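You operate a simulated robot arm through the tools that you are given. There is no shell and no other tool. Be economical: measure what you need, move in short steps, check, and stop when the job is done.

The job below is to be done with a simulated two-armed robot. You get a single attempt, and the scene is never put back.

## Task
Move the grey plug to the middle socket and light the work lamp.
Fine: switch its socket off before you pull it, switch the middle one on after; leave the other plugs and switches.

Only the result counts: the job must be done as asked and must still hold three seconds after the hand-in. Knocking over, shifting, dropping, spilling or breaking anything else fails it.

## Robot
Two 6-joint arms with fingered hands on one trunk, on a base that drives. Base frame: it is fixed to the floor where the robot stands at the start and does not move with it; the origin is under the middle of the robot, x ahead of it, y to its left, z up. Units: m, rad, N and s.
The left shoulder is at the start at [0.07, 0.168, 1.422], the right one opposite. With the tool pointing down near the work surface each hand reaches from about 0.22 to 0.5 m from the robot's upright axis, wherever it stands, measured 20 degrees to its own side. Places, roughly: bench socket switch [4.8, -0.3, 0.9]; green plug [5, -0.25, 1]; lamp switch [0.7, 0, 0.9]; left socket switch [0.4, 0.2, 0.7]; middle socket [0.5, 0.1, 0.6]; middle socket switch [0.4, 0.1, 0.7]; right socket switch [0.5, 0, 0.7]; work lamp [0.8, -0.1, 1]. Payload 4 kg a hand.
The TCP of each hand is the grasp point between the finger pads, 0.026 m short of the fingertips. In the tool frame z runs along the fingers and y along their closing line. Largest opening 0.132 m; the body of the gripper starts 0.073 m behind the TCP. The gripper is a hand of 3 fingers: y runs from the thumb to the fingers, the wrist lies at [0, 0, -0.224] in the tool frame, and closing takes about 1.5 s.
Orientation is told as [roll, pitch, yaw] about the base's x, y, z axes, in that order, counted from this pose: with the fingers straight down and closing along the base's y, the tool's x points along the base's -x, its y along +y and its z along -z.

## Interface
- The arms move only by the tool drive_tool. It takes "left_moves", "right_moves" or both (then of equal length, played together; a hand with none holds still); each is a list of rows, each a list of 6 numbers: the shift along the base's x, y, z in m, then the turn, a rotation vector about the base's x, y, z in rad. In form: [[tx, ty, tz, wx, wy, wz], ...]. A call has 1 to 8 rows; each row shifts and turns the commanded pose from where the row before left it. "left_grip" and "right_grip" are, for a hand that has rows, the closure, from 0 (fully open) to 1 (shut), set as the call begins (left out, the last holds). A row lasts 0.2 s, in which the tool goes at most 0.05 m and 0.15 rad; a call with a longer step from one row to the next is refused whole, and so is a gripper value outside its range. Where a pose cannot be reached the arm comes as near as it can. A force on the tool above 40 N (or 10 N above the force at the start of the call, whichever is more), or a blocked arm, ends the call early, and 0.2 s more pass. The fingers move at their own pace (about 0.108 m/s each) and stop on an object; they squeeze with about 23 N. The grip force told is the motor's: it shows also when the fingers shut on nothing. Time passes only in rows, and 0.2 s behind the last, so rows that do not move let the fingers close. The reply holds the time, the measured pose of the TCP, the force on the tool along the base axes, the opening and the grip force, in the units named above and with some noise, with the torque about the TCP (base axes, N m) and any sound that the robot's microphone picked up, and new pictures: "views" is both (left out), scene, wrist or none (wrist: the cameras of the hands that moved).
- Cameras (640 x 400 px; columns grow to the right, rows downward): "scene" is now at [0.1196, 0.0042, 1.6216]; the picture's right is [0.07, -1.00, 0.00], its down [-0.84, -0.06, -0.54] and it looks along [0.54, 0.04, -0.84] (base axes); focal length 250 px, centre (320, 200). "left" rides on the left gripper at [-0.062, 0.003, -0.092] in its tool frame; the picture's right is [-0.05, -1.00, 0.00], its down [0.83, -0.04, -0.56] and it looks along [0.55, -0.03, 0.83] (tool axes); focal length 230 px, centre (320, 200). "right" rides on the right gripper at [0.062, 0.003, -0.092] in its tool frame; the picture's right is [-0.05, 1.00, 0.00], its down [-0.83, -0.04, -0.55] and it looks along [-0.55, -0.03, 0.83] (tool axes); focal length 230 px, centre (320, 200).
- move_column(by): slides the trunk up (or, below 0, down) by that many m; the arms and the scene camera ride with it, the base frame stays. It gives what a move gives, with no picture.
- drive_base(legs): drives the robot by 1 to 6 legs, each [ahead, left, turn to the left] in m, m and rad, along the robot's own axes; the way and the turn of a leg run together, so that a leg with both is an arc; at most 1.5 m and 3.142 rad a leg. The arms and the cameras ride along, it lands a little off, and it stops where it bumps. It gives what a move gives, and a new picture of the scene camera.
- move_fingers(finger1, finger2, thumb_bend, hand): sets how far each is bent, from 0 (flat) to 1 (curled in); at 0.3 the hand is open as for a grip, at 0.7 the pads meet at the TCP. One left out holds its place. A second passes; each finger stops where it meets its share of the squeeze, and holds until it gets a number again. A gripper value or a shape takes the hand back. It gives what a move gives, with no picture; readings hold the bend of each and the force on the fingers (four entries, about 0 where the hand has none), thumb and palm.
- hand_shape(shape, hand): the hand has 3 fingers and takes this shape, open, in about a second: jaw (thumb against the fingers, like two jaws); tri (thumb and two fingers); tip (a fingertip pinch); poke (one finger out to press); point (the index stretched); flat (the hand flat); cup (the hand cupped); fist (a fist). The gripper value then closes the fingers along that shape, each until it touches; the sizes above hold for jaw. It gives what a move gives, with no picture.
- pan_tilt(pan, tilt): turns the head with the scene camera to pan (to the left, within 1.501 rad either way) and tilt (down, from -0.506 to 1.204), counted from straight ahead of the robot. It gives what a move gives, and a new picture of the scene camera.
- point_at(camera, pixels): for up to 12 pixels [column, row] of the newest picture of that camera ("zoom" is the newest enlarged one), the place [x, y, z] in the base frame of the surface seen there, good to about 0.002 m. No time passes.
- enlarge(camera, box): a new picture of the part [left, top, right, bottom] of that camera's present view, enlarged. No time passes.
- finish_job(): hands the job in; it is judged then, once.

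Go step by step. Measure first, check grasps and placings, and put right what went wrong. The budget is 80 turns and 260 pictures, counting those below and the enlarged ones. Unless the task says otherwise, let go and move clear before handing in, and close with one line.

The tools are called after "Request:" as a command line: name --argument value ..., lists and objects as JSON in quotes. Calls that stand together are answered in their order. drive_tool: Moves the arms, as the interface text tells. Its arguments: {"type":"object","properties":{"left_moves":{"type":"array","items":{"type":"array","items":{"type":"number"}}},"left_grip":{"type":"number"},"right_moves":{"type":"array","items":{"type":"array","items":{"type":"number"}}},"right_grip":{"type":"number"},"views":{"type":"string","enum":["both","scene","wrist","none"]}},"required":[]} The other tools are called the same way: move_column (by) slides the trunk up or down; hand_shape (shape, hand) gives the hand a shape; move_fingers (finger1, finger2, thumb_bend, hand) moves the fingers one by one; drive_base (legs) drives the base; pan_tilt (pan, tilt) turns the head that bears the scene camera; point_at (camera, pixels) gives the place of the surface under pixels of a picture; enlarge (camera, box) takes an enlarged picture of a part of a camera's view; finish_job () hands the job in.

At the start:

```text
time: 0.0
left_tcp_pos: [0.5376, 0.2696, 1.0213]
left_ee_rot: [0.0, 0.0, 0.0]
left_wrist_force: [-0.5, 0.3, 0.3]
left_moment: [0.02, 0.02, -0.02]
left_opening: 0.1321
left_gripper_force: 0.1
left_shape: jaw
left_bend: [0.3, 0.3, 0.3]
left_finger forces: [0.0, 0.0, 0.0, 0.1, 0.0, 0.0]
right_tcp_pos: [0.4894, -0.1778, 0.9658]
right_ee_rot: [-0.019, -0.002, -0.004]
right_wrist_force: [0.2, 0.0, 0.2]
right_moment: [0.0, 0.0, 0.01]
right_opening: 0.1321
right_gripper_force: 0.1
right_shape: jaw
right_bend: [0.3, 0.3, 0.3]
right_finger forces: [0.0, 0.0, 0.0, 0.0, 0.0, 0.0]
trunk travel left (down, up): [-0.868, 0.072]
robot x, y, heading: [0.0002, 0.0005, 0.001]
head pan, tilt: [0.066, 0.997]
```

scene: 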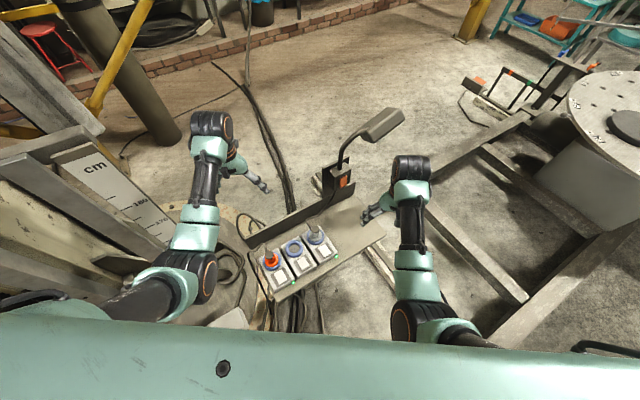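
right: 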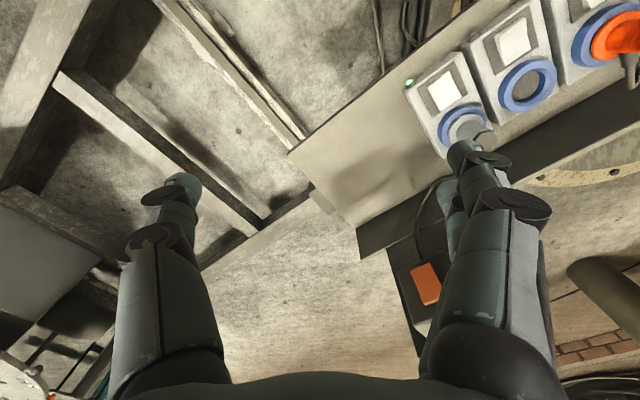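
left: 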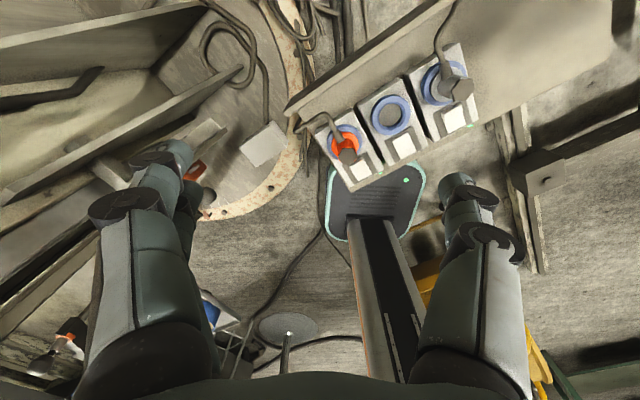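

The scene shows the three-socket strip near pixels (270,265)-(320,240), with an orange plug at left, the middle socket empty and the grey plug at right. I'll enlarge it to see the details.

Request:
enlarge --camera "scene" --box '[230, 200, 390, 300]'

Request:
enlarge --camera "scene" --box '[290, 90, 430, 210]'

Request:
enlarge --camera "left" --box '[290, 20, 500, 200]'

```text
4.00 times, centred on (310, 250) of scene
```

zoom: 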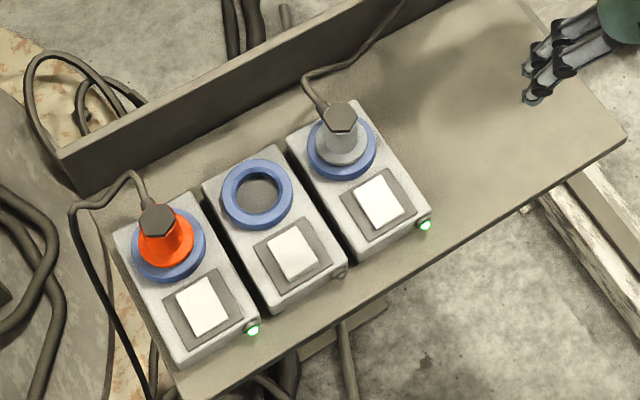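

```text
3.33 times, centred on (360, 150) of scene
```

zoom: 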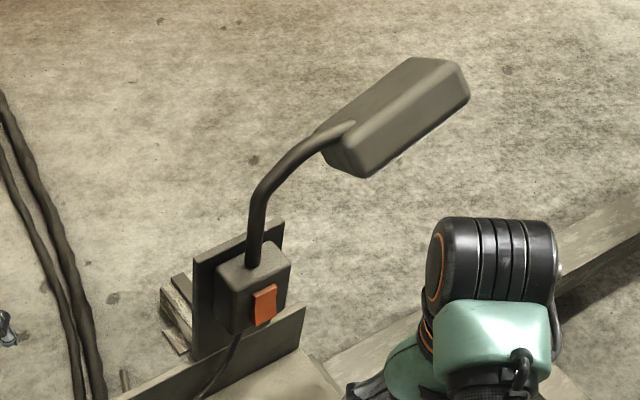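

```text
2.22 times, centred on (395, 110) of left
```

zoom: 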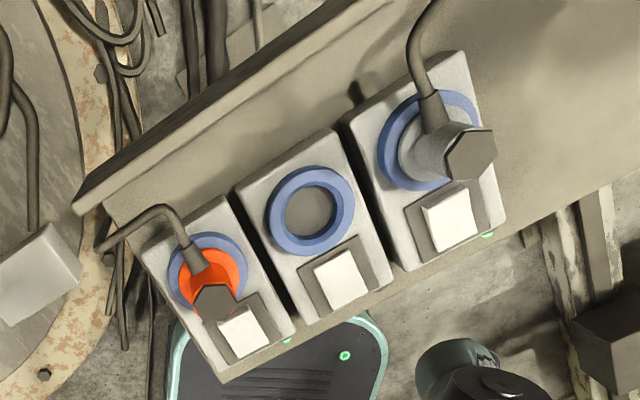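

The three switches are the white rockers, with green LEDs lit on the left and right sockets. Next I'll measure the plug, sockets, rockers and lamp switch.

Request:
point_at --camera "left" --pixels '[[456, 90], [454, 119], [404, 145], [391, 114], [400, 100], [377, 128], [437, 70], [360, 172], [347, 157], [378, 97], [405, 130], [430, 85]]'

Request:
enlarge --camera "scene" --box '[270, 210, 366, 270]'

Request:
point_at --camera "zoom" --pixels '[[300, 65], [305, 110], [360, 165], [345, 200], [375, 135], [220, 250], [160, 160], [130, 160], [195, 160], [250, 130], [330, 230], [440, 210]]'

Request:
point_at --camera "scene" --pixels '[[348, 177], [346, 181], [349, 185], [350, 178], [344, 172], [326, 196], [385, 118], [347, 140], [340, 190]]'

```text
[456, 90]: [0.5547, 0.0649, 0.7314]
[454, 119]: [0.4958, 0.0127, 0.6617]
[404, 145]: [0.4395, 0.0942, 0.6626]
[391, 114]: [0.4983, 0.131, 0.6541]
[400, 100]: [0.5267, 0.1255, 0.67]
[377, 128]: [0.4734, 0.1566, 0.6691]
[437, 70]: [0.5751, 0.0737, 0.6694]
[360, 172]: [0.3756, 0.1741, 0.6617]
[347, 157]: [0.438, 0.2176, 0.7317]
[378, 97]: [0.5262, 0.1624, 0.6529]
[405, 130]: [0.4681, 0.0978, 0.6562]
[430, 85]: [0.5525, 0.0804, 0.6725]
```

```text
6.67 times, centred on (318, 240) of scene
```

zoom: 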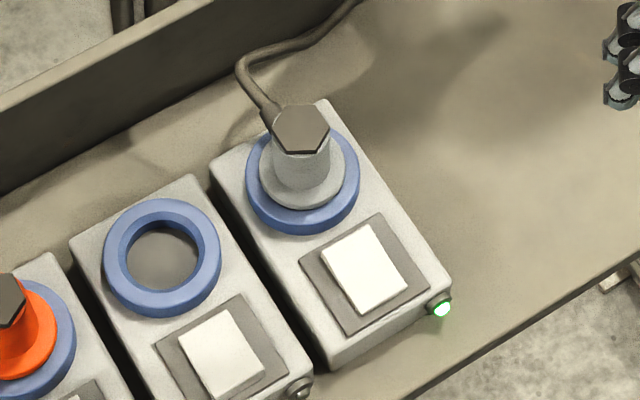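

```text
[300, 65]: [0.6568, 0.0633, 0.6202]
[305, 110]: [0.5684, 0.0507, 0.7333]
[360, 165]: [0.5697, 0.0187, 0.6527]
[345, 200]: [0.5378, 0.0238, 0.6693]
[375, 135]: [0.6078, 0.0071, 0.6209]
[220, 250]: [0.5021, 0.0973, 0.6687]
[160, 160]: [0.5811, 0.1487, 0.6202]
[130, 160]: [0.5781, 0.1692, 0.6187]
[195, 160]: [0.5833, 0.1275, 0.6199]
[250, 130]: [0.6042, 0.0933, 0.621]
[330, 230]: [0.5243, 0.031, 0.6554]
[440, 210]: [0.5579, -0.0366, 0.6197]
```

```text
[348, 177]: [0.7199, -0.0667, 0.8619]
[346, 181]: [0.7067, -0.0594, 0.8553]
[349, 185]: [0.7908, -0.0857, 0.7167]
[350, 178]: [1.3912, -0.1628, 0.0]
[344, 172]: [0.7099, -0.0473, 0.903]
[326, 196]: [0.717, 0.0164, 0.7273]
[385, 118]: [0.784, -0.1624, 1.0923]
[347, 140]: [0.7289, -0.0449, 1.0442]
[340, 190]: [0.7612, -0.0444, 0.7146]
```

The zoom measurements may have been taken from the earlier enlarged picture, so I'll repeat them on the current one.

Request:
point_at --camera "zoom" --pixels '[[300, 128], [325, 120], [277, 122], [300, 170], [300, 215], [357, 170], [250, 175], [365, 268], [163, 258], [163, 208], [220, 355], [355, 345]]'

Request:
enlarge --camera "scene" --box '[315, 150, 371, 185]'

```text
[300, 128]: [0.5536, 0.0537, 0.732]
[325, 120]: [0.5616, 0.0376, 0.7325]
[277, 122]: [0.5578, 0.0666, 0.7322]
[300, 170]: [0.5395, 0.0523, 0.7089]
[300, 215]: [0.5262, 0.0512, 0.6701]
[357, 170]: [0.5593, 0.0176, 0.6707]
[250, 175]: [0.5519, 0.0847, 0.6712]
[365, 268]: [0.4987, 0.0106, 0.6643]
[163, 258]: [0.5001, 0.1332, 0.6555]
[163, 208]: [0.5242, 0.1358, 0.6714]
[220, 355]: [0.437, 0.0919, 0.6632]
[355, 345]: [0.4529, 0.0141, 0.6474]
```

```text
11.43 times, centred on (343, 168) of scene
```

zoom: 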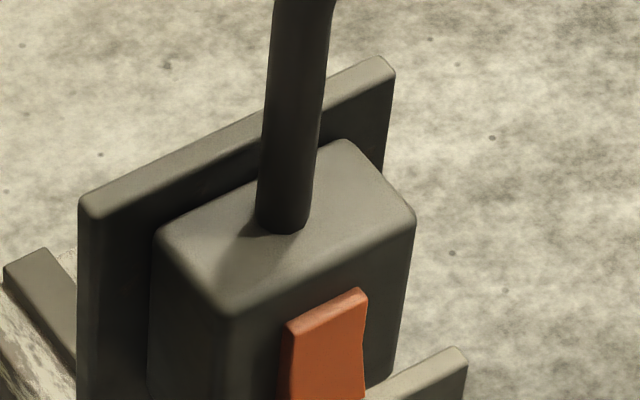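

The plug top is at about (0.553, 0.052, 0.732), the middle hole at about (0.498, 0.131), and the strip runs along (-0.6, 0.8). Now I'll check how the rockers tilt and what stands in front of the base.

Request:
enlarge --camera "left" --box '[380, 90, 492, 160]'

Request:
pan_tilt --pan 0.1 --tilt 1.2

```text
5.71 times, centred on (436, 125) of left
```

zoom: 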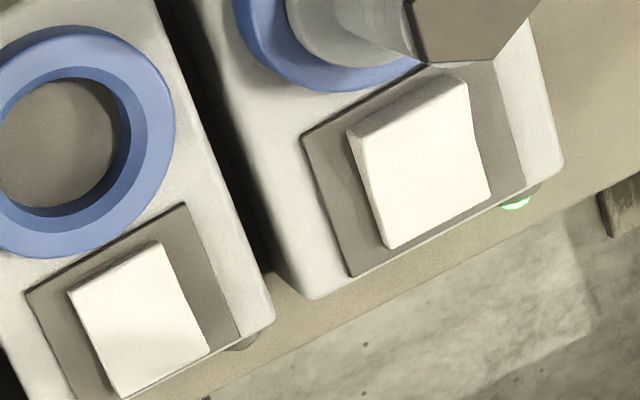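

```text
time: 0.7
left_tcp_pos: [0.5376, 0.2688, 1.0212]
left_ee_rot: [0.0, -0.001, 0.002]
left_wrist_force: [0.2, -0.4, 0.4]
left_moment: [-0.01, -0.03, 0.02]
left_opening: 0.1319
left_gripper_force: 0.0
left_shape: jaw
left_bend: [0.3, 0.3, 0.3]
left_finger forces: [0.0, 0.1, 0.0, 0.1, 0.1, 0.1]
right_tcp_pos: [0.489, -0.1779, 0.9653]
right_ee_rot: [-0.022, 0.001, -0.005]
right_wrist_force: [0.3, -0.2, 0.6]
right_moment: [0.0, -0.03, 0.0]
right_opening: 0.1316
right_gripper_force: 0.0
right_shape: jaw
right_bend: [0.3, 0.3, 0.3]
right_finger forces: [0.0, 0.0, 0.0, 0.1, 0.0, 0.0]
trunk travel left (down, up): [-0.868, 0.072]
robot x, y, heading: [-0.0016, -0.0017, -0.003]
head pan, tilt: [0.099, 1.201]
```

scene: 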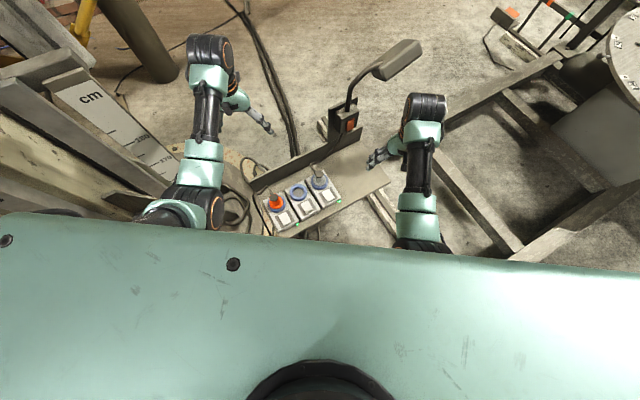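

The right rocker shows a raised face on its plug side at zoom pixel (410,105), while the middle one differs slightly. I'll measure the height along each rocker.

Request:
point_at --camera "zoom" --pixels '[[415, 118], [425, 165], [440, 210], [370, 145], [460, 110], [390, 235], [480, 190], [115, 275], [135, 315], [160, 350], [155, 255], [125, 385]]'

Request:
enlarge --camera "scene" --box '[310, 60, 438, 140]'

Request:
enlarge --camera "right" --box '[352, 180, 480, 330]'

```text
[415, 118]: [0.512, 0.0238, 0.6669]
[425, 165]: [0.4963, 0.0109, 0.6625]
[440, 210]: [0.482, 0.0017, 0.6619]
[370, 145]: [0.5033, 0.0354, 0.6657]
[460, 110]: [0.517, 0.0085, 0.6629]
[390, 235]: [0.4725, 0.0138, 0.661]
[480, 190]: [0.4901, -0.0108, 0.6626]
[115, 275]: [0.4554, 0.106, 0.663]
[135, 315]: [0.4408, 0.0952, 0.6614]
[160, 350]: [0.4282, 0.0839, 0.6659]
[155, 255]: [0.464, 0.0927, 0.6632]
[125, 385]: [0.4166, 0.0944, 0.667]
```

```text
5.00 times, centred on (374, 100) of scene
```

zoom: 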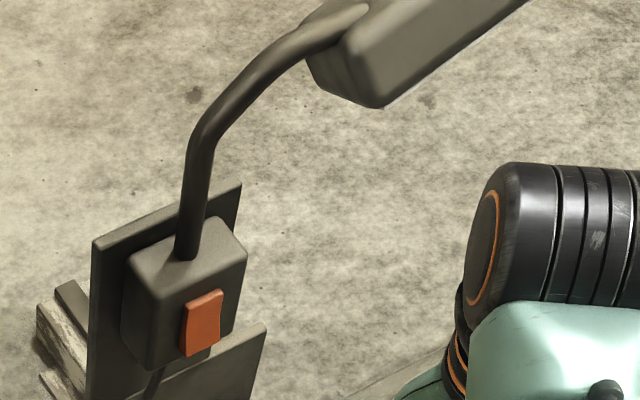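

```text
2.67 times, centred on (416, 255) of right
```

zoom: 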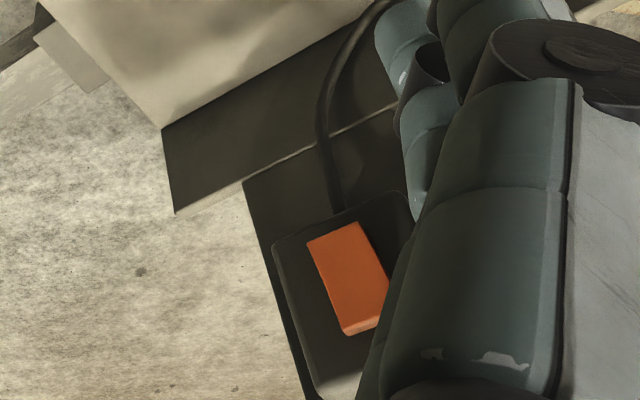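

On means the edge side is low, so the right socket switches off by pressing its plug-side end near (0.508, 0.018), and the middle switches on by pressing its edge end near (0.420, 0.085). I'll check the clearances for driving closer and the lamp switch's place.

Request:
point_at --camera "left" --pixels '[[335, 165], [375, 200], [420, 168], [332, 235], [410, 230], [530, 130], [345, 60], [520, 250], [300, 130], [380, 260], [265, 150], [500, 150]]'

Request:
point_at --camera "zoom" --pixels '[[330, 245], [355, 230], [345, 265], [350, 290], [370, 285], [362, 325], [385, 310], [360, 332], [300, 280], [320, 360]]'

Request:
point_at --camera "right" --pixels '[[405, 85], [470, 50], [300, 155], [540, 15], [320, 200], [360, 225], [390, 30], [420, 20], [290, 110]]'

```text
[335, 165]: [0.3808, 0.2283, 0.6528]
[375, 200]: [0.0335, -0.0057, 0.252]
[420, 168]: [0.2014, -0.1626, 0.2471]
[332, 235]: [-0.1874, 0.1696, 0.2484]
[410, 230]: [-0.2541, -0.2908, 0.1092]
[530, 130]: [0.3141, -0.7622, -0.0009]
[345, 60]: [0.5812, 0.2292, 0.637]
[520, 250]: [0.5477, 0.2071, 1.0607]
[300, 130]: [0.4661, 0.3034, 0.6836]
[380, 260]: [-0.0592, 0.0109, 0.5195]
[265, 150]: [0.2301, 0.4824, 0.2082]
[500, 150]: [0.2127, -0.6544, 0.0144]
```

```text
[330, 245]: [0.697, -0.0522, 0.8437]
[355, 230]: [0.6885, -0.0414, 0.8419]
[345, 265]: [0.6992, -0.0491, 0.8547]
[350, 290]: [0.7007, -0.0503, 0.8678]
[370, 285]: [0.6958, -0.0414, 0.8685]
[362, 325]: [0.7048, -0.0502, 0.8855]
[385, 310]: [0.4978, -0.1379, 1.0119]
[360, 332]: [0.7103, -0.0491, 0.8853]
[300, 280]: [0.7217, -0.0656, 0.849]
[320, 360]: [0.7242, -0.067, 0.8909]
```

```text
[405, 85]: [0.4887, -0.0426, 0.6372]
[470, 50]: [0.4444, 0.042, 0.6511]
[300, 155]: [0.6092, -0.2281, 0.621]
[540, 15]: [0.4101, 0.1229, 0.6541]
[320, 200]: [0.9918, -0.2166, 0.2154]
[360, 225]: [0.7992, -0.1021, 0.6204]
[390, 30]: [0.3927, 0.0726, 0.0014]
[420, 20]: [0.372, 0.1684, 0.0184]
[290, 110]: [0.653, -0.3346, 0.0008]
```

The lamp rocker faces the robot at about (0.699, -0.049, 0.862) with its bottom end out, and the board top is at z 0.62. I'll raise the right hand well clear and give the left hand its poke shape before lowering the trunk.

Request:
drive_tool --right_moves '[[-0.01, -0.015, 0.045, 0, 0, 0], [-0.01, -0.015, 0.045, 0, 0, 0], [-0.01, -0.015, 0.045, 0, 0, 0], [-0.01, -0.015, 0.045, 0, 0, 0], [-0.01, -0.015, 0.045, 0, 0, 0], [-0.01, -0.015, 0.045, 0, 0, 0]]' --views "none"

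Request:
hand_shape --shape "poke" --hand "left"

Request:
pan_tilt --pan 0.1 --tilt 0.95

Request:
enlarge --camera "left" --box '[0, 0, 640, 400]'

```text
time: 2.1
left_tcp_pos: [0.5382, 0.2696, 1.0227]
left_ee_rot: [0.0, 0.001, 0.001]
left_wrist_force: [0.4, 0.4, -1.4]
left_moment: [0.02, 0.03, -0.01]
left_opening: 0.1319
left_gripper_force: 0.0
left_shape: jaw
left_bend: [0.3, 0.3, 0.3]
left_finger forces: [0.0, 0.0, 0.0, 0.0, 0.1, 0.0]
right_tcp_pos: [0.5002, -0.2185, 1.0138]
right_ee_rot: [-0.019, -0.001, -0.004]
right_wrist_force: [-0.1, 0.0, 0.0]
right_moment: [0.03, -0.04, 0.0]
right_opening: 0.1322
right_gripper_force: 0.2
right_shape: jaw
right_bend: [0.3, 0.3, 0.3]
right_finger forces: [0.1, 0.0, 0.0, 0.1, 0.0, 0.0]
right hand out of reach, approached as far as the arm can: row 2, 3, 4, 5, 6
trunk travel left (down, up): [-0.868, 0.072]
robot x, y, heading: [0.0001, -0.0028, -0.002]
head pan, tilt: [0.099, 1.201]
```

```text
time: 3.0
left_tcp_pos: [0.538, 0.2685, 1.0219]
left_ee_rot: [-0.001, 0.001, 0.0]
left_wrist_force: [0.5, -0.2, 0.1]
left_moment: [0.02, 0.02, 0.02]
left_opening: 0.0002
left_gripper_force: 0.1
left_shape: poke
left_bend: [1.0, 1.0, 0.45]
left_finger forces: [0.0, 0.0, 0.0, 0.1, 0.0, 0.0]
right_tcp_pos: [0.5003, -0.219, 1.0147]
right_ee_rot: [-0.02, -0.002, -0.005]
right_wrist_force: [0.1, -0.4, 0.2]
right_moment: [0.02, 0.02, 0.0]
right_opening: 0.1319
right_gripper_force: 0.1
right_shape: jaw
right_bend: [0.3, 0.3, 0.3]
right_finger forces: [0.1, 0.0, 0.0, 0.0, 0.0, 0.1]
trunk travel left (down, up): [-0.868, 0.072]
robot x, y, heading: [0.0024, 0.0011, 0.003]
head pan, tilt: [0.099, 1.201]
```

```text
time: 3.8
left_tcp_pos: [0.5379, 0.2694, 1.0223]
left_ee_rot: [-0.001, 0.001, -0.001]
left_wrist_force: [0.3, 0.0, 0.5]
left_moment: [0.01, -0.02, 0.02]
left_opening: 0.0
left_gripper_force: 0.0
left_shape: poke
left_bend: [1.0, 1.0, 0.45]
left_finger forces: [0.1, 0.0, 0.0, 0.0, 0.0, 0.0]
right_tcp_pos: [0.5004, -0.2177, 1.0142]
right_ee_rot: [-0.02, -0.001, -0.007]
right_wrist_force: [0.6, 0.1, -0.2]
right_moment: [0.0, -0.01, 0.01]
right_opening: 0.1316
right_gripper_force: 0.1
right_shape: jaw
right_bend: [0.3, 0.3, 0.3]
right_finger forces: [0.1, 0.0, 0.1, 0.0, 0.1, 0.1]
trunk travel left (down, up): [-0.868, 0.072]
robot x, y, heading: [-0.0012, -0.0003, -0.001]
head pan, tilt: [0.099, 0.949]
```

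scene: 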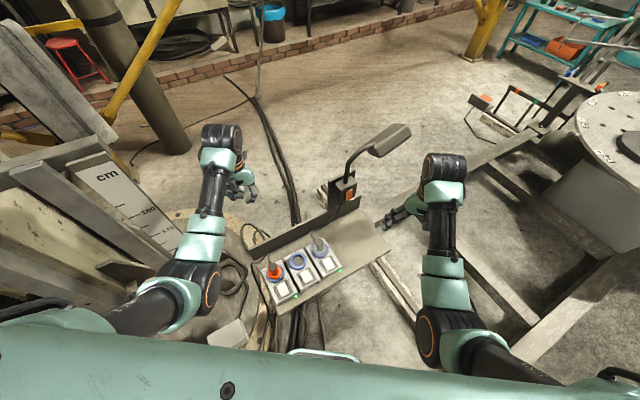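

```text
1.00 times, centred on (320, 200) of left (not enlarged: the box is as wide or as high as the picture)
```

zoom: 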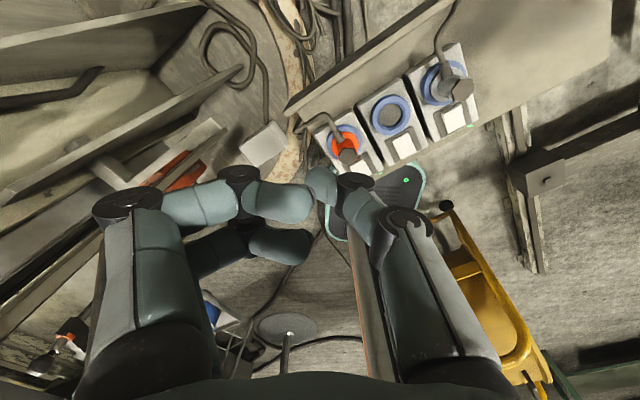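

Poke holds the thumb out, with its tip near left pixel (320,185), and the right hand stopped at its reach limit. I'll measure the thumb tip and pull the right hand inward and up.

Request:
point_at --camera "left" --pixels '[[315, 185], [322, 185], [330, 188], [335, 175], [355, 182], [290, 205], [300, 240], [320, 200], [312, 172]]'

Request:
drive_tool --right_moves '[[-0.04, -0.01, 0.0, 0, 0, 0], [-0.04, -0.01, 0.01, 0, 0, 0], [-0.04, -0.01, 0.02, 0, 0, 0], [-0.03, 0, 0.035, 0, 0, 0], [0, 0, 0.045, 0, 0, 0], [0, 0, 0.045, 0, 0, 0], [0, 0, 0.04, 0, 0, 0]]' --views "none"

```text
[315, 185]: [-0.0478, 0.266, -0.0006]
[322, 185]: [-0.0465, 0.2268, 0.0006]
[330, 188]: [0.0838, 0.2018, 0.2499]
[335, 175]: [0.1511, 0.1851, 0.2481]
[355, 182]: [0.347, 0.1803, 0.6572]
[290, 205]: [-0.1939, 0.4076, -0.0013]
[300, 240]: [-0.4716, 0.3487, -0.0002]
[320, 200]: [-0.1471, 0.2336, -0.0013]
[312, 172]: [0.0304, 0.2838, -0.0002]
```

```text
time: 5.4
left_tcp_pos: [0.5374, 0.2695, 1.0237]
left_ee_rot: [0.0, -0.002, 0.001]
left_wrist_force: [0.1, 0.0, -0.2]
left_moment: [0.01, -0.02, -0.02]
left_opening: 0.0
left_gripper_force: 0.1
left_shape: poke
left_bend: [1.0, 1.0, 0.45]
left_finger forces: [0.0, 0.0, 0.0, 0.0, 0.1, 0.1]
right_tcp_pos: [0.3564, -0.2516, 0.9861]
right_ee_rot: [-0.019, -0.003, -0.006]
right_wrist_force: [0.3, 0.1, 0.6]
right_moment: [0.0, 0.01, 0.0]
right_opening: 0.132
right_gripper_force: 0.2
right_shape: jaw
right_bend: [0.3, 0.3, 0.3]
right_finger forces: [0.0, 0.1, 0.0, 0.0, 0.0, 0.0]
right hand out of reach, approached as far as the arm can: row 1, 2, 3, 4, 5, 6, 7
trunk travel left (down, up): [-0.868, 0.072]
robot x, y, heading: [0.0008, 0.0013, 0.004]
head pan, tilt: [0.099, 0.949]
```

The right hand now rests at (0.356, -0.252), off the board, so it can ride down. The last thumb-tip reading came from the old picture, so I'll repeat it on the zoom picture.

Request:
point_at --camera "zoom" --pixels '[[315, 185], [322, 185], [330, 188], [320, 172], [355, 182], [290, 205], [290, 245], [320, 200], [365, 215], [238, 175]]'

Request:
move_column --by -0.2

```text
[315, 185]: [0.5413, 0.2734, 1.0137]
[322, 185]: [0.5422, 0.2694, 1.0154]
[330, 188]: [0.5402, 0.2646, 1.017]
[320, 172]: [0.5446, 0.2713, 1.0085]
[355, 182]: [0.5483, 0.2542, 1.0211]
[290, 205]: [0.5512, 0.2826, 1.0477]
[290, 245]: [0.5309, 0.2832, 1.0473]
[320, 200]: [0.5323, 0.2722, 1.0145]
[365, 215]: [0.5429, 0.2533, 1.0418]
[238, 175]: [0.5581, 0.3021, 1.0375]
```

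```text
time: 7.6
left_tcp_pos: [0.5379, 0.2699, 0.8226]
left_ee_rot: [0.0, -0.001, -0.001]
left_wrist_force: [0.4, -0.6, 0.0]
left_moment: [-0.03, 0.02, 0.01]
left_opening: 0.0
left_gripper_force: 0.1
left_shape: poke
left_bend: [1.0, 1.0, 0.45]
left_finger forces: [0.0, 0.1, 0.1, 0.0, 0.0, 0.0]
right_tcp_pos: [0.3565, -0.2517, 0.7858]
right_ee_rot: [-0.017, -0.003, -0.004]
right_wrist_force: [-0.1, 0.3, 0.1]
right_moment: [0.0, -0.02, -0.01]
right_opening: 0.1318
right_gripper_force: 0.2
right_shape: jaw
right_bend: [0.3, 0.3, 0.3]
right_finger forces: [0.0, 0.0, 0.0, 0.0, 0.1, 0.0]
trunk travel left (down, up): [-0.668, 0.272]
robot x, y, heading: [0.0011, -0.0012, 0.002]
head pan, tilt: [0.099, 0.949]
```

The thumb tip sits about 0.018 m beyond the TCP and 0.004 m along +y, and the curled fingers are about 0.03 m higher. I'll yaw the hand by 0.644 so it lines up with the strip, lean it 0.3 rad away from the plug, and move it over the right rocker.

Request:
drive_tool --left_moves '[[-0.005, -0.037, 0, 0, 0, 0.129], [-0.005, -0.037, 0, 0, 0, 0.129], [-0.005, -0.037, 0, 0, 0, 0.129], [-0.005, -0.037, 0, 0, 0, 0.129], [-0.004, -0.037, 0, 0, 0, 0.128], [-0.004, -0.037, 0, 0.09, -0.12, 0], [-0.004, -0.036, 0, 0.09, -0.12, 0]]'

```text
time: 8.8
left_tcp_pos: [0.5305, 0.1947, 0.8109]
left_ee_rot: [0.128, -0.119, 0.696]
left_wrist_force: [-0.1, 0.6, 0.5]
left_moment: [0.0, -0.01, 0.02]
left_opening: 0.0
left_gripper_force: 0.0
left_shape: poke
left_bend: [1.0, 1.0, 0.45]
left_finger forces: [0.0, 0.1, 0.0, 0.1, 0.1, 0.0]
left hand out of reach, approached as far as the arm can: row 5, 6
right_tcp_pos: [0.3577, -0.2529, 0.7846]
right_ee_rot: [-0.018, -0.001, -0.005]
right_wrist_force: [-0.4, 0.0, -0.3]
right_moment: [0.03, -0.03, 0.02]
right_opening: 0.1319
right_gripper_force: 0.1
right_shape: jaw
right_bend: [0.3, 0.3, 0.3]
right_finger forces: [0.0, 0.0, 0.0, 0.0, 0.0, 0.0]
trunk travel left (down, up): [-0.668, 0.272]
robot x, y, heading: [-0.0038, -0.0056, -0.001]
head pan, tilt: [0.099, 0.949]
stopped in row 6 (left hand): the arm was blocked; the commanded pose is now the measured one
```

scene: 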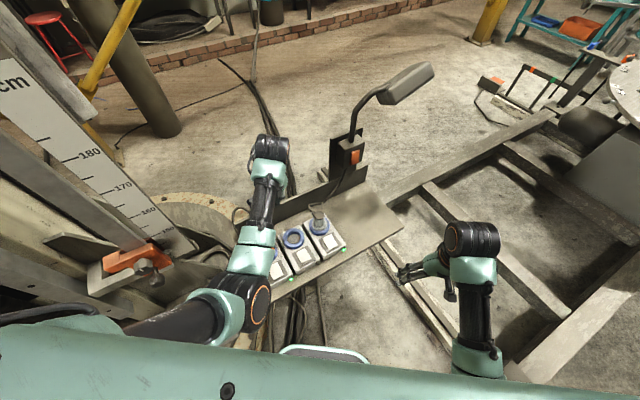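
left: 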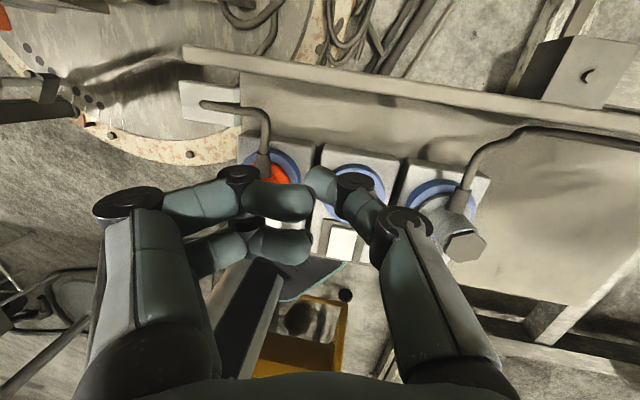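

The left arm ran out of reach before the right rocker, so the robot must stand differently. I'll measure the surroundings (left post and wall, and the yellow object in the left view) before driving.

Request:
point_at --camera "scene" --pixels '[[95, 130], [145, 230], [60, 200], [30, 270], [100, 285], [140, 255], [20, 90], [330, 352], [350, 215], [420, 295], [330, 300], [60, 300]]'

Request:
point_at --camera "left" --pixels '[[305, 320], [345, 295], [340, 350], [260, 365], [390, 340], [440, 350], [310, 270], [240, 300], [70, 290], [30, 330], [500, 300], [620, 340]]'

Request:
enlarge --camera "right" --box '[0, 0, 640, 400]'

```text
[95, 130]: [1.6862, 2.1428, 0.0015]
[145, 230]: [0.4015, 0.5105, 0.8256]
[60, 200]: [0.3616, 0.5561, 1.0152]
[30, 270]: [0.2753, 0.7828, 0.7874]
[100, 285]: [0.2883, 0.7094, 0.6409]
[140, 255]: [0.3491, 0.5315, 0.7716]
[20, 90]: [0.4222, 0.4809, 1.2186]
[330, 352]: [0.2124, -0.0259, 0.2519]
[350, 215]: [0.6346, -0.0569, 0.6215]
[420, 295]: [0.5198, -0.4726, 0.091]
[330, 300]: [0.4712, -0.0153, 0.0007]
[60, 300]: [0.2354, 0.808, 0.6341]
```

```text
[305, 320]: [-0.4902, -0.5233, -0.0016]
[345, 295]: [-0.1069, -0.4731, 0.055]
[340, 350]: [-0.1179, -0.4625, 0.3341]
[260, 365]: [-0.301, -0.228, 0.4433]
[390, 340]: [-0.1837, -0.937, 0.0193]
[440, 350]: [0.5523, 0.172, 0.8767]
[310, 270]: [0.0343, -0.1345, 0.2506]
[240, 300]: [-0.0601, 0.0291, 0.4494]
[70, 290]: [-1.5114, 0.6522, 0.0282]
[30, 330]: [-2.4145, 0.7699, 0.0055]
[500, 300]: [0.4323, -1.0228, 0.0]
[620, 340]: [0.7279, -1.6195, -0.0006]
```

```text
1.00 times, centred on (320, 200) of right (not enlarged: the box is as wide or as high as the picture)
```

zoom: 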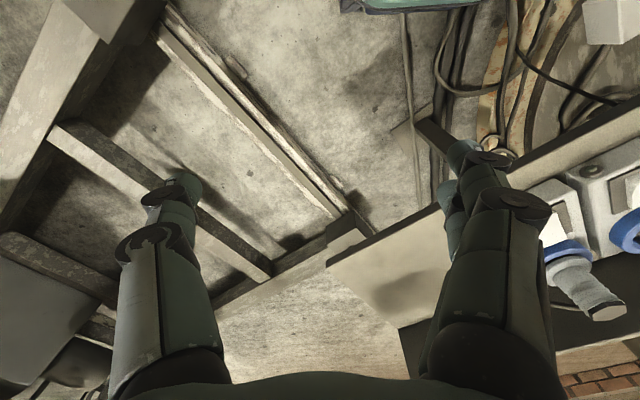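

The ruler post stands at about (0.38, 0.5) on the left and the yellow cart at (-0.11, -0.47), while the floor under the board is clear. I'll drive ahead 0.12 m and right 0.05 m in small legs.

Request:
drive_base --legs '[[0.06, -0.03, 0], [0.06, -0.02, 0]]'

```text
time: 10.4
left_tcp_pos: [0.649, 0.1448, 0.8106]
left_ee_rot: [0.126, -0.117, 0.699]
left_wrist_force: [-0.3, 0.2, 0.5]
left_moment: [0.01, 0.02, -0.03]
left_opening: 0.0002
left_gripper_force: 0.0
left_shape: poke
left_bend: [1.0, 1.0, 0.45]
left_finger forces: [0.0, 0.0, 0.0, 0.0, 0.0, 0.0]
right_tcp_pos: [0.4777, -0.3014, 0.7852]
right_ee_rot: [-0.018, -0.002, -0.003]
right_wrist_force: [0.3, -0.6, -0.3]
right_moment: [0.0, 0.02, -0.01]
right_opening: 0.132
right_gripper_force: 0.2
right_shape: jaw
right_bend: [0.3, 0.3, 0.3]
right_finger forces: [0.0, 0.0, 0.0, 0.0, 0.0, 0.0]
trunk travel left (down, up): [-0.668, 0.272]
robot x, y, heading: [0.1226, -0.0479, -0.001]
head pan, tilt: [0.099, 0.949]
```

scene: 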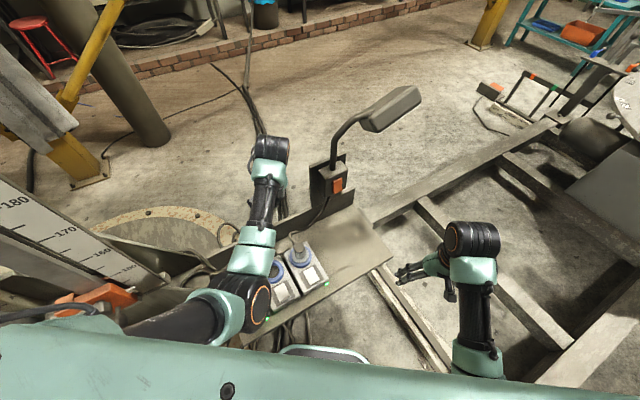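

The drive went cleanly, to robot (0.123, -0.048). Now I'll move the left hand over the plug-side end of the right rocker.

Request:
drive_tool --left_moves '[[-0.0286, -0.0266, 0, 0, 0, 0], [-0.0286, -0.0266, 0, 0, 0, 0], [-0.0286, -0.0266, 0, 0, 0, 0], [-0.0286, -0.0266, 0, 0.036, -0.048, 0], [-0.0286, -0.0266, 0, 0.036, -0.048, 0]]'

```text
time: 11.0
left_tcp_pos: [0.661, 0.1955, 0.8678]
left_ee_rot: [0.157, -0.348, 0.755]
left_wrist_force: [0.1, -0.2, 0.3]
left_moment: [0.0, -0.02, 0.03]
left_opening: 0.0
left_gripper_force: 0.0
left_shape: poke
left_bend: [1.0, 1.0, 0.45]
left_finger forces: [0.1, 0.0, 0.0, 0.1, 0.0, 0.0]
left hand out of reach, approached as far as the arm can: row 2, 3
right_tcp_pos: [0.4785, -0.3012, 0.7846]
right_ee_rot: [-0.017, 0.0, 0.0]
right_wrist_force: [0.0, -0.5, 1.2]
right_moment: [-0.01, 0.03, -0.01]
right_opening: 0.1321
right_gripper_force: 0.1
right_shape: jaw
right_bend: [0.3, 0.3, 0.3]
right_finger forces: [0.0, 0.1, 0.1, 0.0, 0.1, 0.0]
trunk travel left (down, up): [-0.668, 0.272]
robot x, y, heading: [0.1229, -0.0483, -0.0]
head pan, tilt: [0.099, 0.949]
stopped in row 3 (left hand): the arm was blocked; the commanded pose is now the measured one
```

scene: 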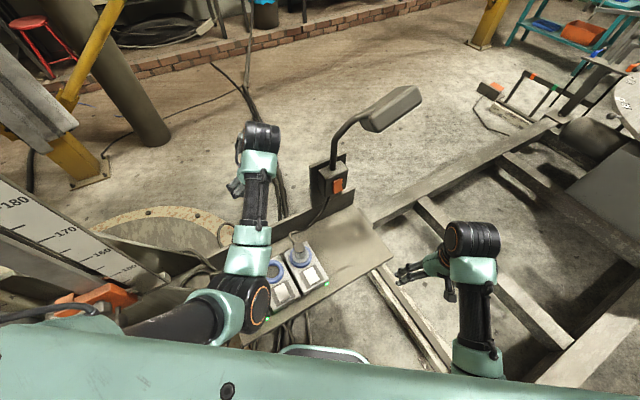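
left: 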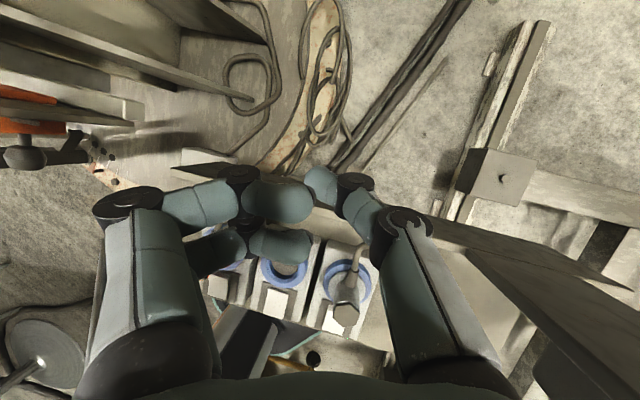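

The arm drifted up and away instead, which looks like a wrist limit from the +0.7 yaw. I'll unwind the rotation and pull the hand back.

Request:
drive_tool --left_moves '[[0, 0, 0, 0, 0, -0.14], [0, 0, 0, 0, 0, -0.14], [0, 0, 0, 0, 0, -0.14], [0, 0, 0, 0, 0, -0.14], [0, 0, 0, 0, 0.13, 0], [0, 0, 0, 0, 0.13, 0]]' --views "none"

```text
time: 12.4
left_tcp_pos: [0.6633, 0.1919, 0.8614]
left_ee_rot: [0.203, -0.087, 0.183]
left_wrist_force: [0.1, 0.4, -0.2]
left_moment: [-0.03, 0.03, 0.01]
left_opening: 0.0
left_gripper_force: 0.0
left_shape: poke
left_bend: [1.0, 1.0, 0.45]
left_finger forces: [0.0, 0.1, 0.1, 0.0, 0.1, 0.0]
left hand out of reach, approached as far as the arm can: row 6
right_tcp_pos: [0.4772, -0.3009, 0.7854]
right_ee_rot: [-0.017, -0.002, 0.0]
right_wrist_force: [-0.1, -0.2, -0.6]
right_moment: [0.04, -0.01, 0.0]
right_opening: 0.1321
right_gripper_force: 0.0
right_shape: jaw
right_bend: [0.3, 0.3, 0.3]
right_finger forces: [0.0, 0.0, 0.0, 0.0, 0.0, 0.0]
trunk travel left (down, up): [-0.668, 0.272]
robot x, y, heading: [0.1185, -0.0487, 0.004]
head pan, tilt: [0.099, 0.949]
```

The yaw is back to 0.18. Now I'll translate toward the right rocker at a safe height.

Request:
drive_tool --left_moves '[[-0.04, 0, -0.01, -0.05, 0, 0], [-0.04, -0.01, -0.01, -0.05, 0, 0], [-0.03, -0.03, -0.01, -0.05, 0, 0], [-0.02, -0.035, 0, -0.05, 0, 0], [-0.015, -0.035, 0, 0, 0, 0], [-0.01, -0.035, 0, 0, 0, 0], [0, -0.035, 0, 0, 0, 0]]'

```text
time: 13.6
left_tcp_pos: [0.5428, 0.1959, 0.8099]
left_ee_rot: [0.204, -0.106, 0.192]
left_wrist_force: [-0.5, -0.2, 0.4]
left_moment: [0.01, -0.02, 0.03]
left_opening: 0.0
left_gripper_force: 0.0
left_shape: poke
left_bend: [1.0, 1.0, 0.45]
left_finger forces: [0.0, 0.1, 0.1, 0.0, 0.0, 0.1]
left hand out of reach, approached as far as the arm can: row 1, 2, 5
right_tcp_pos: [0.4767, -0.3002, 0.7862]
right_ee_rot: [-0.018, -0.001, 0.0]
right_wrist_force: [-0.1, -0.6, -0.2]
right_moment: [-0.03, -0.04, 0.0]
right_opening: 0.1318
right_gripper_force: 0.0
right_shape: jaw
right_bend: [0.3, 0.3, 0.3]
right_finger forces: [0.0, 0.0, 0.0, 0.0, 0.0, 0.0]
trunk travel left (down, up): [-0.668, 0.272]
robot x, y, heading: [0.1161, -0.0492, 0.004]
head pan, tilt: [0.099, 0.949]
stopped in row 5 (left hand): the arm was blocked; the commanded pose is now the measured one
```

scene: 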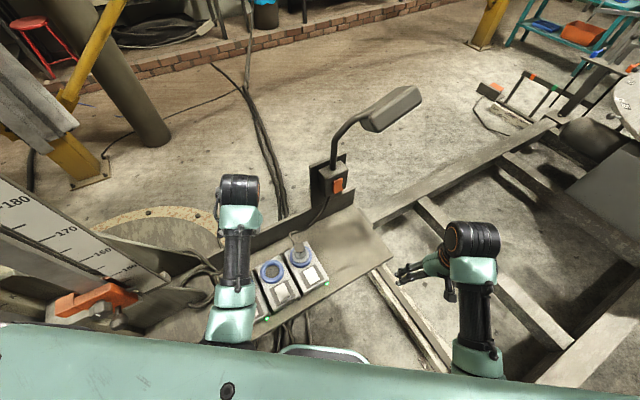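
left: 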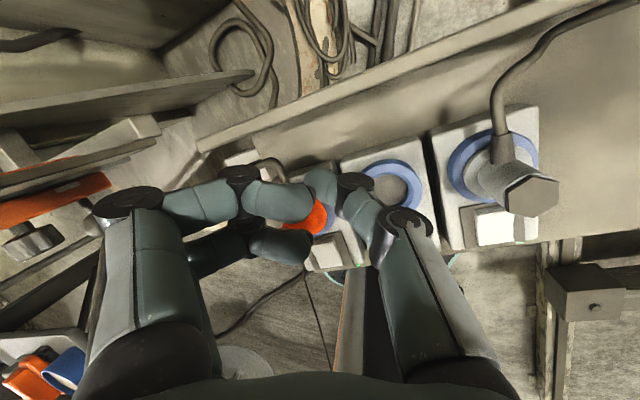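

Inward moves fail because the hand is too close under the shoulder and the arm is folded, so the trunk should be higher. I'll raise it 0.2 m and then lower the hand and bring it across.

Request:
move_column --by 0.2

Request:
drive_tool --left_moves '[[0, 0, -0.04, 0, 0, 0], [0, 0, -0.04, -0.05, 0.025, 0], [0, -0.01, -0.04, -0.05, 0.025, 0], [0, -0.03, -0.04, -0.05, 0.025, 0], [-0.01, -0.035, -0.02, -0.05, 0.025, 0], [-0.01, -0.035, 0, 0, 0, 0], [-0.015, -0.035, 0, 0, 0, 0], [0, -0.035, 0, 0, 0, 0]]'

```text
time: 15.7
left_tcp_pos: [0.5428, 0.1947, 1.0117]
left_ee_rot: [0.202, -0.105, 0.192]
left_wrist_force: [-0.4, 0.0, 0.0]
left_moment: [0.03, 0.0, -0.02]
left_opening: 0.0
left_gripper_force: 0.0
left_shape: poke
left_bend: [1.0, 1.0, 0.45]
left_finger forces: [0.0, 0.1, 0.0, 0.1, 0.0, 0.0]
right_tcp_pos: [0.4778, -0.2989, 0.9851]
right_ee_rot: [-0.018, -0.003, -0.002]
right_wrist_force: [0.2, 1.2, 1.1]
right_moment: [0.02, -0.02, 0.04]
right_opening: 0.1317
right_gripper_force: 0.1
right_shape: jaw
right_bend: [0.3, 0.3, 0.3]
right_finger forces: [0.0, 0.0, 0.0, 0.1, 0.0, 0.0]
trunk travel left (down, up): [-0.868, 0.072]
robot x, y, heading: [0.1225, -0.0497, -0.001]
head pan, tilt: [0.099, 0.949]
```

```text
time: 17.4
left_tcp_pos: [0.5166, 0.161, 0.8199]
left_ee_rot: [0.212, -0.02, 0.194]
left_wrist_force: [0.2, -0.7, 0.1]
left_moment: [0.04, -0.01, 0.02]
left_opening: 0.0
left_gripper_force: 0.1
left_shape: poke
left_bend: [1.0, 1.0, 0.45]
left_finger forces: [0.1, 0.0, 0.1, 0.0, 0.0, 0.0]
left hand out of reach, approached as far as the arm can: row 8
right_tcp_pos: [0.4775, -0.2994, 0.9844]
right_ee_rot: [-0.018, -0.004, 0.0]
right_wrist_force: [0.3, 0.1, -0.1]
right_moment: [0.03, 0.02, -0.02]
right_opening: 0.1317
right_gripper_force: 0.1
right_shape: jaw
right_bend: [0.3, 0.3, 0.3]
right_finger forces: [0.1, 0.0, 0.0, 0.1, 0.0, 0.0]
trunk travel left (down, up): [-0.868, 0.072]
robot x, y, heading: [0.1221, -0.0493, 0.007]
head pan, tilt: [0.099, 0.949]
stopped in row 8 (left hand): the arm was blocked; the commanded pose is now the measured one
```

scene: 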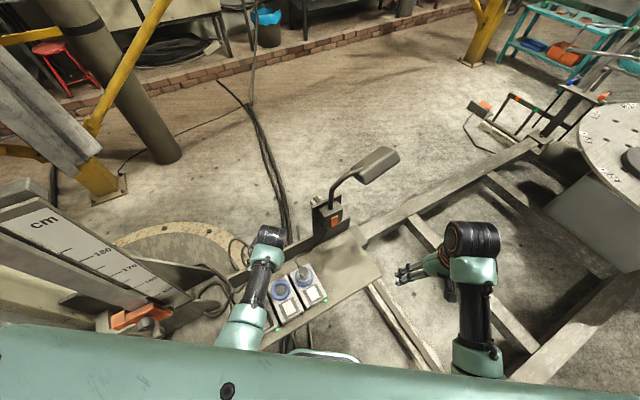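
left: 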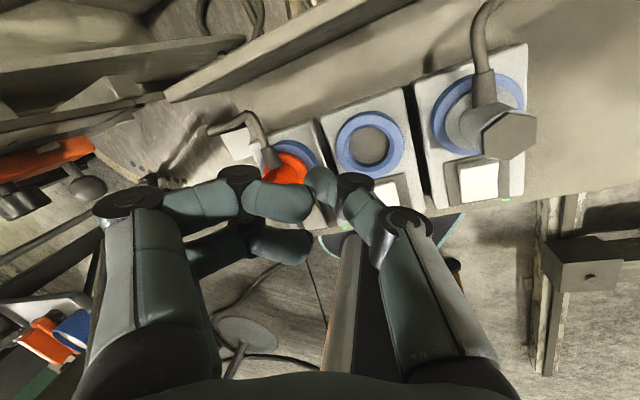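

The hand can't come inward past its own shoulder line (y_rel ≈ 0.17). Facing the strip squarely with the right arm fits better, so I'll tuck the left hand, turn left 0.64 and strafe left about 0.11 m.

Request:
drive_tool --left_moves '[[0, 0.02, 0.04, -0.05, 0, -0.05], [-0.01, 0.02, 0.04, -0.05, 0, -0.05], [-0.02, 0.02, 0.03, -0.05, 0, -0.05], [-0.02, 0.01, 0.02, -0.05, 0, -0.04], [-0.01, 0, 0, 0, 0, 0]]' --views "none"

Request:
drive_base --legs '[[0, 0, 0.32], [0, 0, 0.322]]'

```text
time: 18.6
left_tcp_pos: [0.456, 0.2288, 0.9507]
left_ee_rot: [0.008, 0.001, 0.006]
left_wrist_force: [-0.4, -1.2, -0.2]
left_moment: [0.02, -0.02, 0.0]
left_opening: 0.0
left_gripper_force: 0.1
left_shape: poke
left_bend: [1.0, 1.0, 0.45]
left_finger forces: [0.0, 0.0, 0.0, 0.0, 0.0, 0.1]
right_tcp_pos: [0.4779, -0.3017, 0.9865]
right_ee_rot: [-0.018, -0.002, -0.002]
right_wrist_force: [0.0, 0.1, -0.3]
right_moment: [-0.03, 0.0, 0.01]
right_opening: 0.132
right_gripper_force: 0.1
right_shape: jaw
right_bend: [0.3, 0.3, 0.3]
right_finger forces: [0.1, 0.1, 0.1, 0.0, 0.1, 0.0]
trunk travel left (down, up): [-0.868, 0.072]
robot x, y, heading: [0.1213, -0.0489, 0.001]
head pan, tilt: [0.099, 0.949]
```

```text
time: 21.0
left_tcp_pos: [0.2238, 0.3745, 0.95]
left_ee_rot: [0.009, -0.001, 0.646]
left_wrist_force: [-1.0, 0.3, 0.2]
left_moment: [0.01, 0.02, 0.02]
left_opening: 0.0
left_gripper_force: 0.0
left_shape: poke
left_bend: [1.0, 1.0, 0.45]
left_finger forces: [0.1, 0.0, 0.0, 0.1, 0.0, 0.0]
right_tcp_pos: [0.5566, -0.0383, 0.9847]
right_ee_rot: [-0.018, -0.001, 0.639]
right_wrist_force: [0.8, 0.4, -0.1]
right_moment: [0.02, 0.03, -0.01]
right_opening: 0.1322
right_gripper_force: 0.0
right_shape: jaw
right_bend: [0.3, 0.3, 0.3]
right_finger forces: [0.1, 0.0, 0.0, 0.0, 0.0, 0.0]
trunk travel left (down, up): [-0.868, 0.072]
robot x, y, heading: [0.1191, -0.0485, 0.643]
head pan, tilt: [0.099, 0.949]
```

scene: 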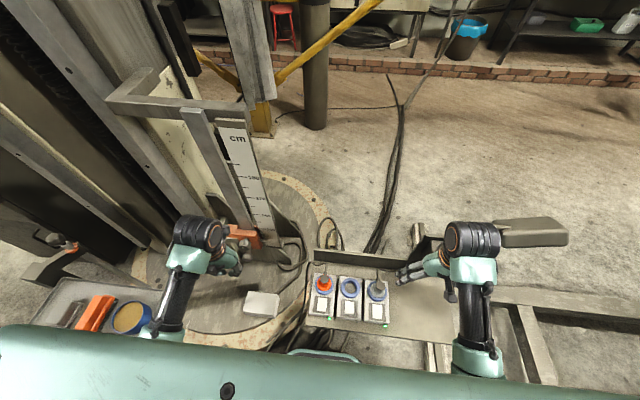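

The robot now faces the strip squarely. Before strafing left I'll check the tray near pixel (100,310) and the post.

Request:
point_at --camera "scene" --pixels '[[130, 320], [75, 315], [100, 300], [245, 240], [190, 120], [100, 100], [265, 300], [60, 260], [250, 200], [130, 290], [20, 210]]'

Request:
hand_shape --shape "poke" --hand "right"

```text
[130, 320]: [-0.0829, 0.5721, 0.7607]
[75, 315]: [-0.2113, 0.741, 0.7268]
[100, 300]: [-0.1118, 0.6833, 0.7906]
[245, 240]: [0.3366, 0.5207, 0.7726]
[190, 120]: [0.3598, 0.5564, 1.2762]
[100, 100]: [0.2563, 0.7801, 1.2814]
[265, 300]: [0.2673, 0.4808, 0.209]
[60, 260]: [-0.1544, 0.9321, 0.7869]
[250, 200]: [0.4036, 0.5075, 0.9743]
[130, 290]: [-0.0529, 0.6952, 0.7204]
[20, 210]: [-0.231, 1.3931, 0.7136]
```

```text
time: 21.9
left_tcp_pos: [0.2237, 0.3756, 0.949]
left_ee_rot: [0.011, -0.001, 0.648]
left_wrist_force: [-0.5, -0.8, -1.0]
left_moment: [0.03, 0.0, -0.02]
left_opening: 0.0002
left_gripper_force: 0.1
left_shape: poke
left_bend: [1.0, 1.0, 0.45]
left_finger forces: [0.0, 0.1, 0.0, 0.0, 0.1, 0.0]
right_tcp_pos: [0.5557, -0.0365, 0.9852]
right_ee_rot: [-0.021, -0.003, 0.639]
right_wrist_force: [-0.2, -1.2, -0.7]
right_moment: [-0.02, 0.03, -0.03]
right_opening: 0.0
right_gripper_force: 0.1
right_shape: poke
right_bend: [1.0, 1.0, 0.45]
right_finger forces: [0.1, 0.0, 0.0, 0.0, 0.0, 0.0]
trunk travel left (down, up): [-0.868, 0.072]
robot x, y, heading: [0.1203, -0.0493, 0.645]
head pan, tilt: [0.099, 0.949]
```

The tray table starts around (-0.08, 0.57) and the post at (0.34, 0.52), both clear. I'll strafe left 0.11 m and drop the camera tilt slightly.

Request:
drive_base --legs '[[0, 0.055, 0], [0, 0.055, 0]]'

```text
time: 23.6
left_tcp_pos: [0.162, 0.4536, 0.948]
left_ee_rot: [0.005, 0.0, 0.632]
left_wrist_force: [-1.0, 0.0, 0.4]
left_moment: [-0.03, -0.06, 0.02]
left_opening: 0.0001
left_gripper_force: 0.1
left_shape: poke
left_bend: [1.0, 1.0, 0.45]
left_finger forces: [0.0, 0.1, 0.0, 0.1, 0.0, 0.0]
right_tcp_pos: [0.49, 0.0364, 0.9863]
right_ee_rot: [-0.024, 0.0, 0.626]
right_wrist_force: [-0.4, 0.7, 0.5]
right_moment: [-0.01, -0.02, 0.01]
right_opening: 0.0
right_gripper_force: 0.1
right_shape: poke
right_bend: [1.0, 1.0, 0.45]
right_finger forces: [0.0, 0.0, 0.1, 0.1, 0.0, 0.0]
trunk travel left (down, up): [-0.868, 0.072]
robot x, y, heading: [0.0515, 0.0243, 0.632]
head pan, tilt: [0.099, 0.949]
stopped in leg 2: the robot was blocked; the commanded pose is now the measured one
```

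scene: 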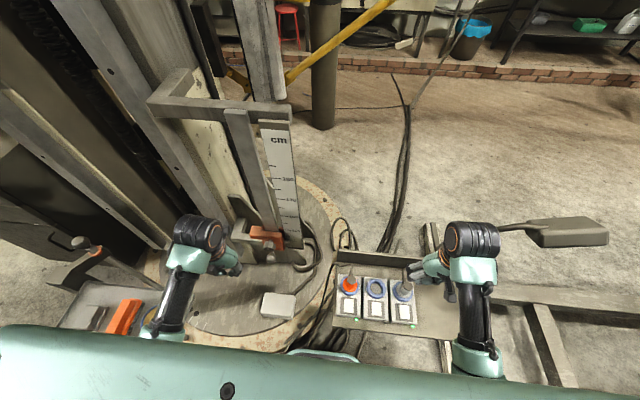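

The strafe stopped about 1 cm short with nothing visibly shifted, and the strip is now in the right arm's range. I'll bring the right hand over the right rocker with a slight lean and descend to check.

Request:
drive_tool --right_moves '[[0.009, -0.011, -0.04, 0, 0, 0], [0.009, -0.012, -0.045, 0.09, -0.12, 0], [0, 0, -0.045, 0, 0, 0], [0, 0, -0.045, 0, 0, 0], [0, 0, -0.045, 0, 0, 0]]'

```text
time: 24.8
left_tcp_pos: [0.1644, 0.4491, 0.9502]
left_ee_rot: [0.012, 0.001, 0.634]
left_wrist_force: [-0.5, -1.0, 0.6]
left_moment: [0.01, -0.01, -0.02]
left_opening: 0.0
left_gripper_force: 0.0
left_shape: poke
left_bend: [1.0, 1.0, 0.45]
left_finger forces: [0.0, 0.0, 0.0, 0.0, 0.1, 0.0]
right_tcp_pos: [0.5117, 0.0118, 0.7621]
right_ee_rot: [-0.016, -0.152, 0.626]
right_wrist_force: [-0.1, -0.8, -0.1]
right_moment: [0.02, -0.03, -0.01]
right_opening: 0.0001
right_gripper_force: 0.0
right_shape: poke
right_bend: [1.0, 1.0, 0.45]
right_finger forces: [0.0, 0.0, 0.0, 0.0, 0.0, 0.1]
trunk travel left (down, up): [-0.868, 0.072]
robot x, y, heading: [0.0583, 0.0293, 0.628]
head pan, tilt: [0.099, 0.949]
```

scene: 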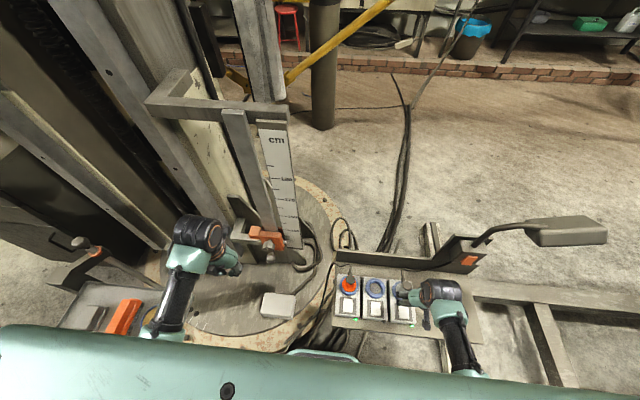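
right: 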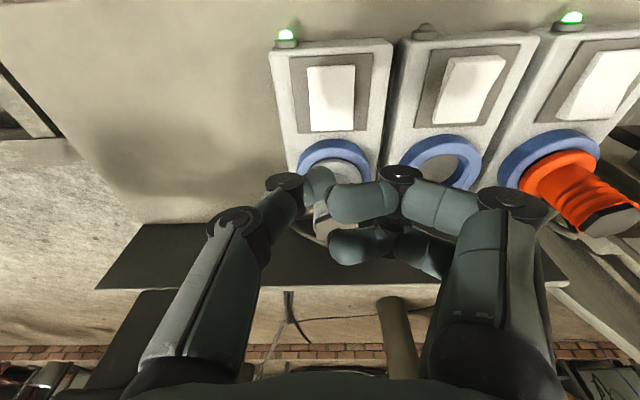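

The lowering worked and the rocker is visible at (330,95) in the right view. I'll measure the thumb tip, the rocker ends and the plug in this view.

Request:
point_at --camera "right" --pixels '[[318, 185], [318, 175], [328, 185], [331, 122], [331, 97], [331, 75], [345, 210], [312, 240], [460, 115], [470, 70], [437, 170], [400, 245]]'

```text
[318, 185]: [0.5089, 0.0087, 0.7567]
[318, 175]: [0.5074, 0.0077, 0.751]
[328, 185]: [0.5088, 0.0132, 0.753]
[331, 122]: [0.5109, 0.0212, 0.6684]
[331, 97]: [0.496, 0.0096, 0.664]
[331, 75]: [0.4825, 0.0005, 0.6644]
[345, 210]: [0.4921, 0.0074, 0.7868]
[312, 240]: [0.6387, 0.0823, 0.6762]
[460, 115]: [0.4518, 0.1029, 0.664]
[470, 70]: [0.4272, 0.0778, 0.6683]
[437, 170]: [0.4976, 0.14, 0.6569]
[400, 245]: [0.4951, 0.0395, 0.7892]
```

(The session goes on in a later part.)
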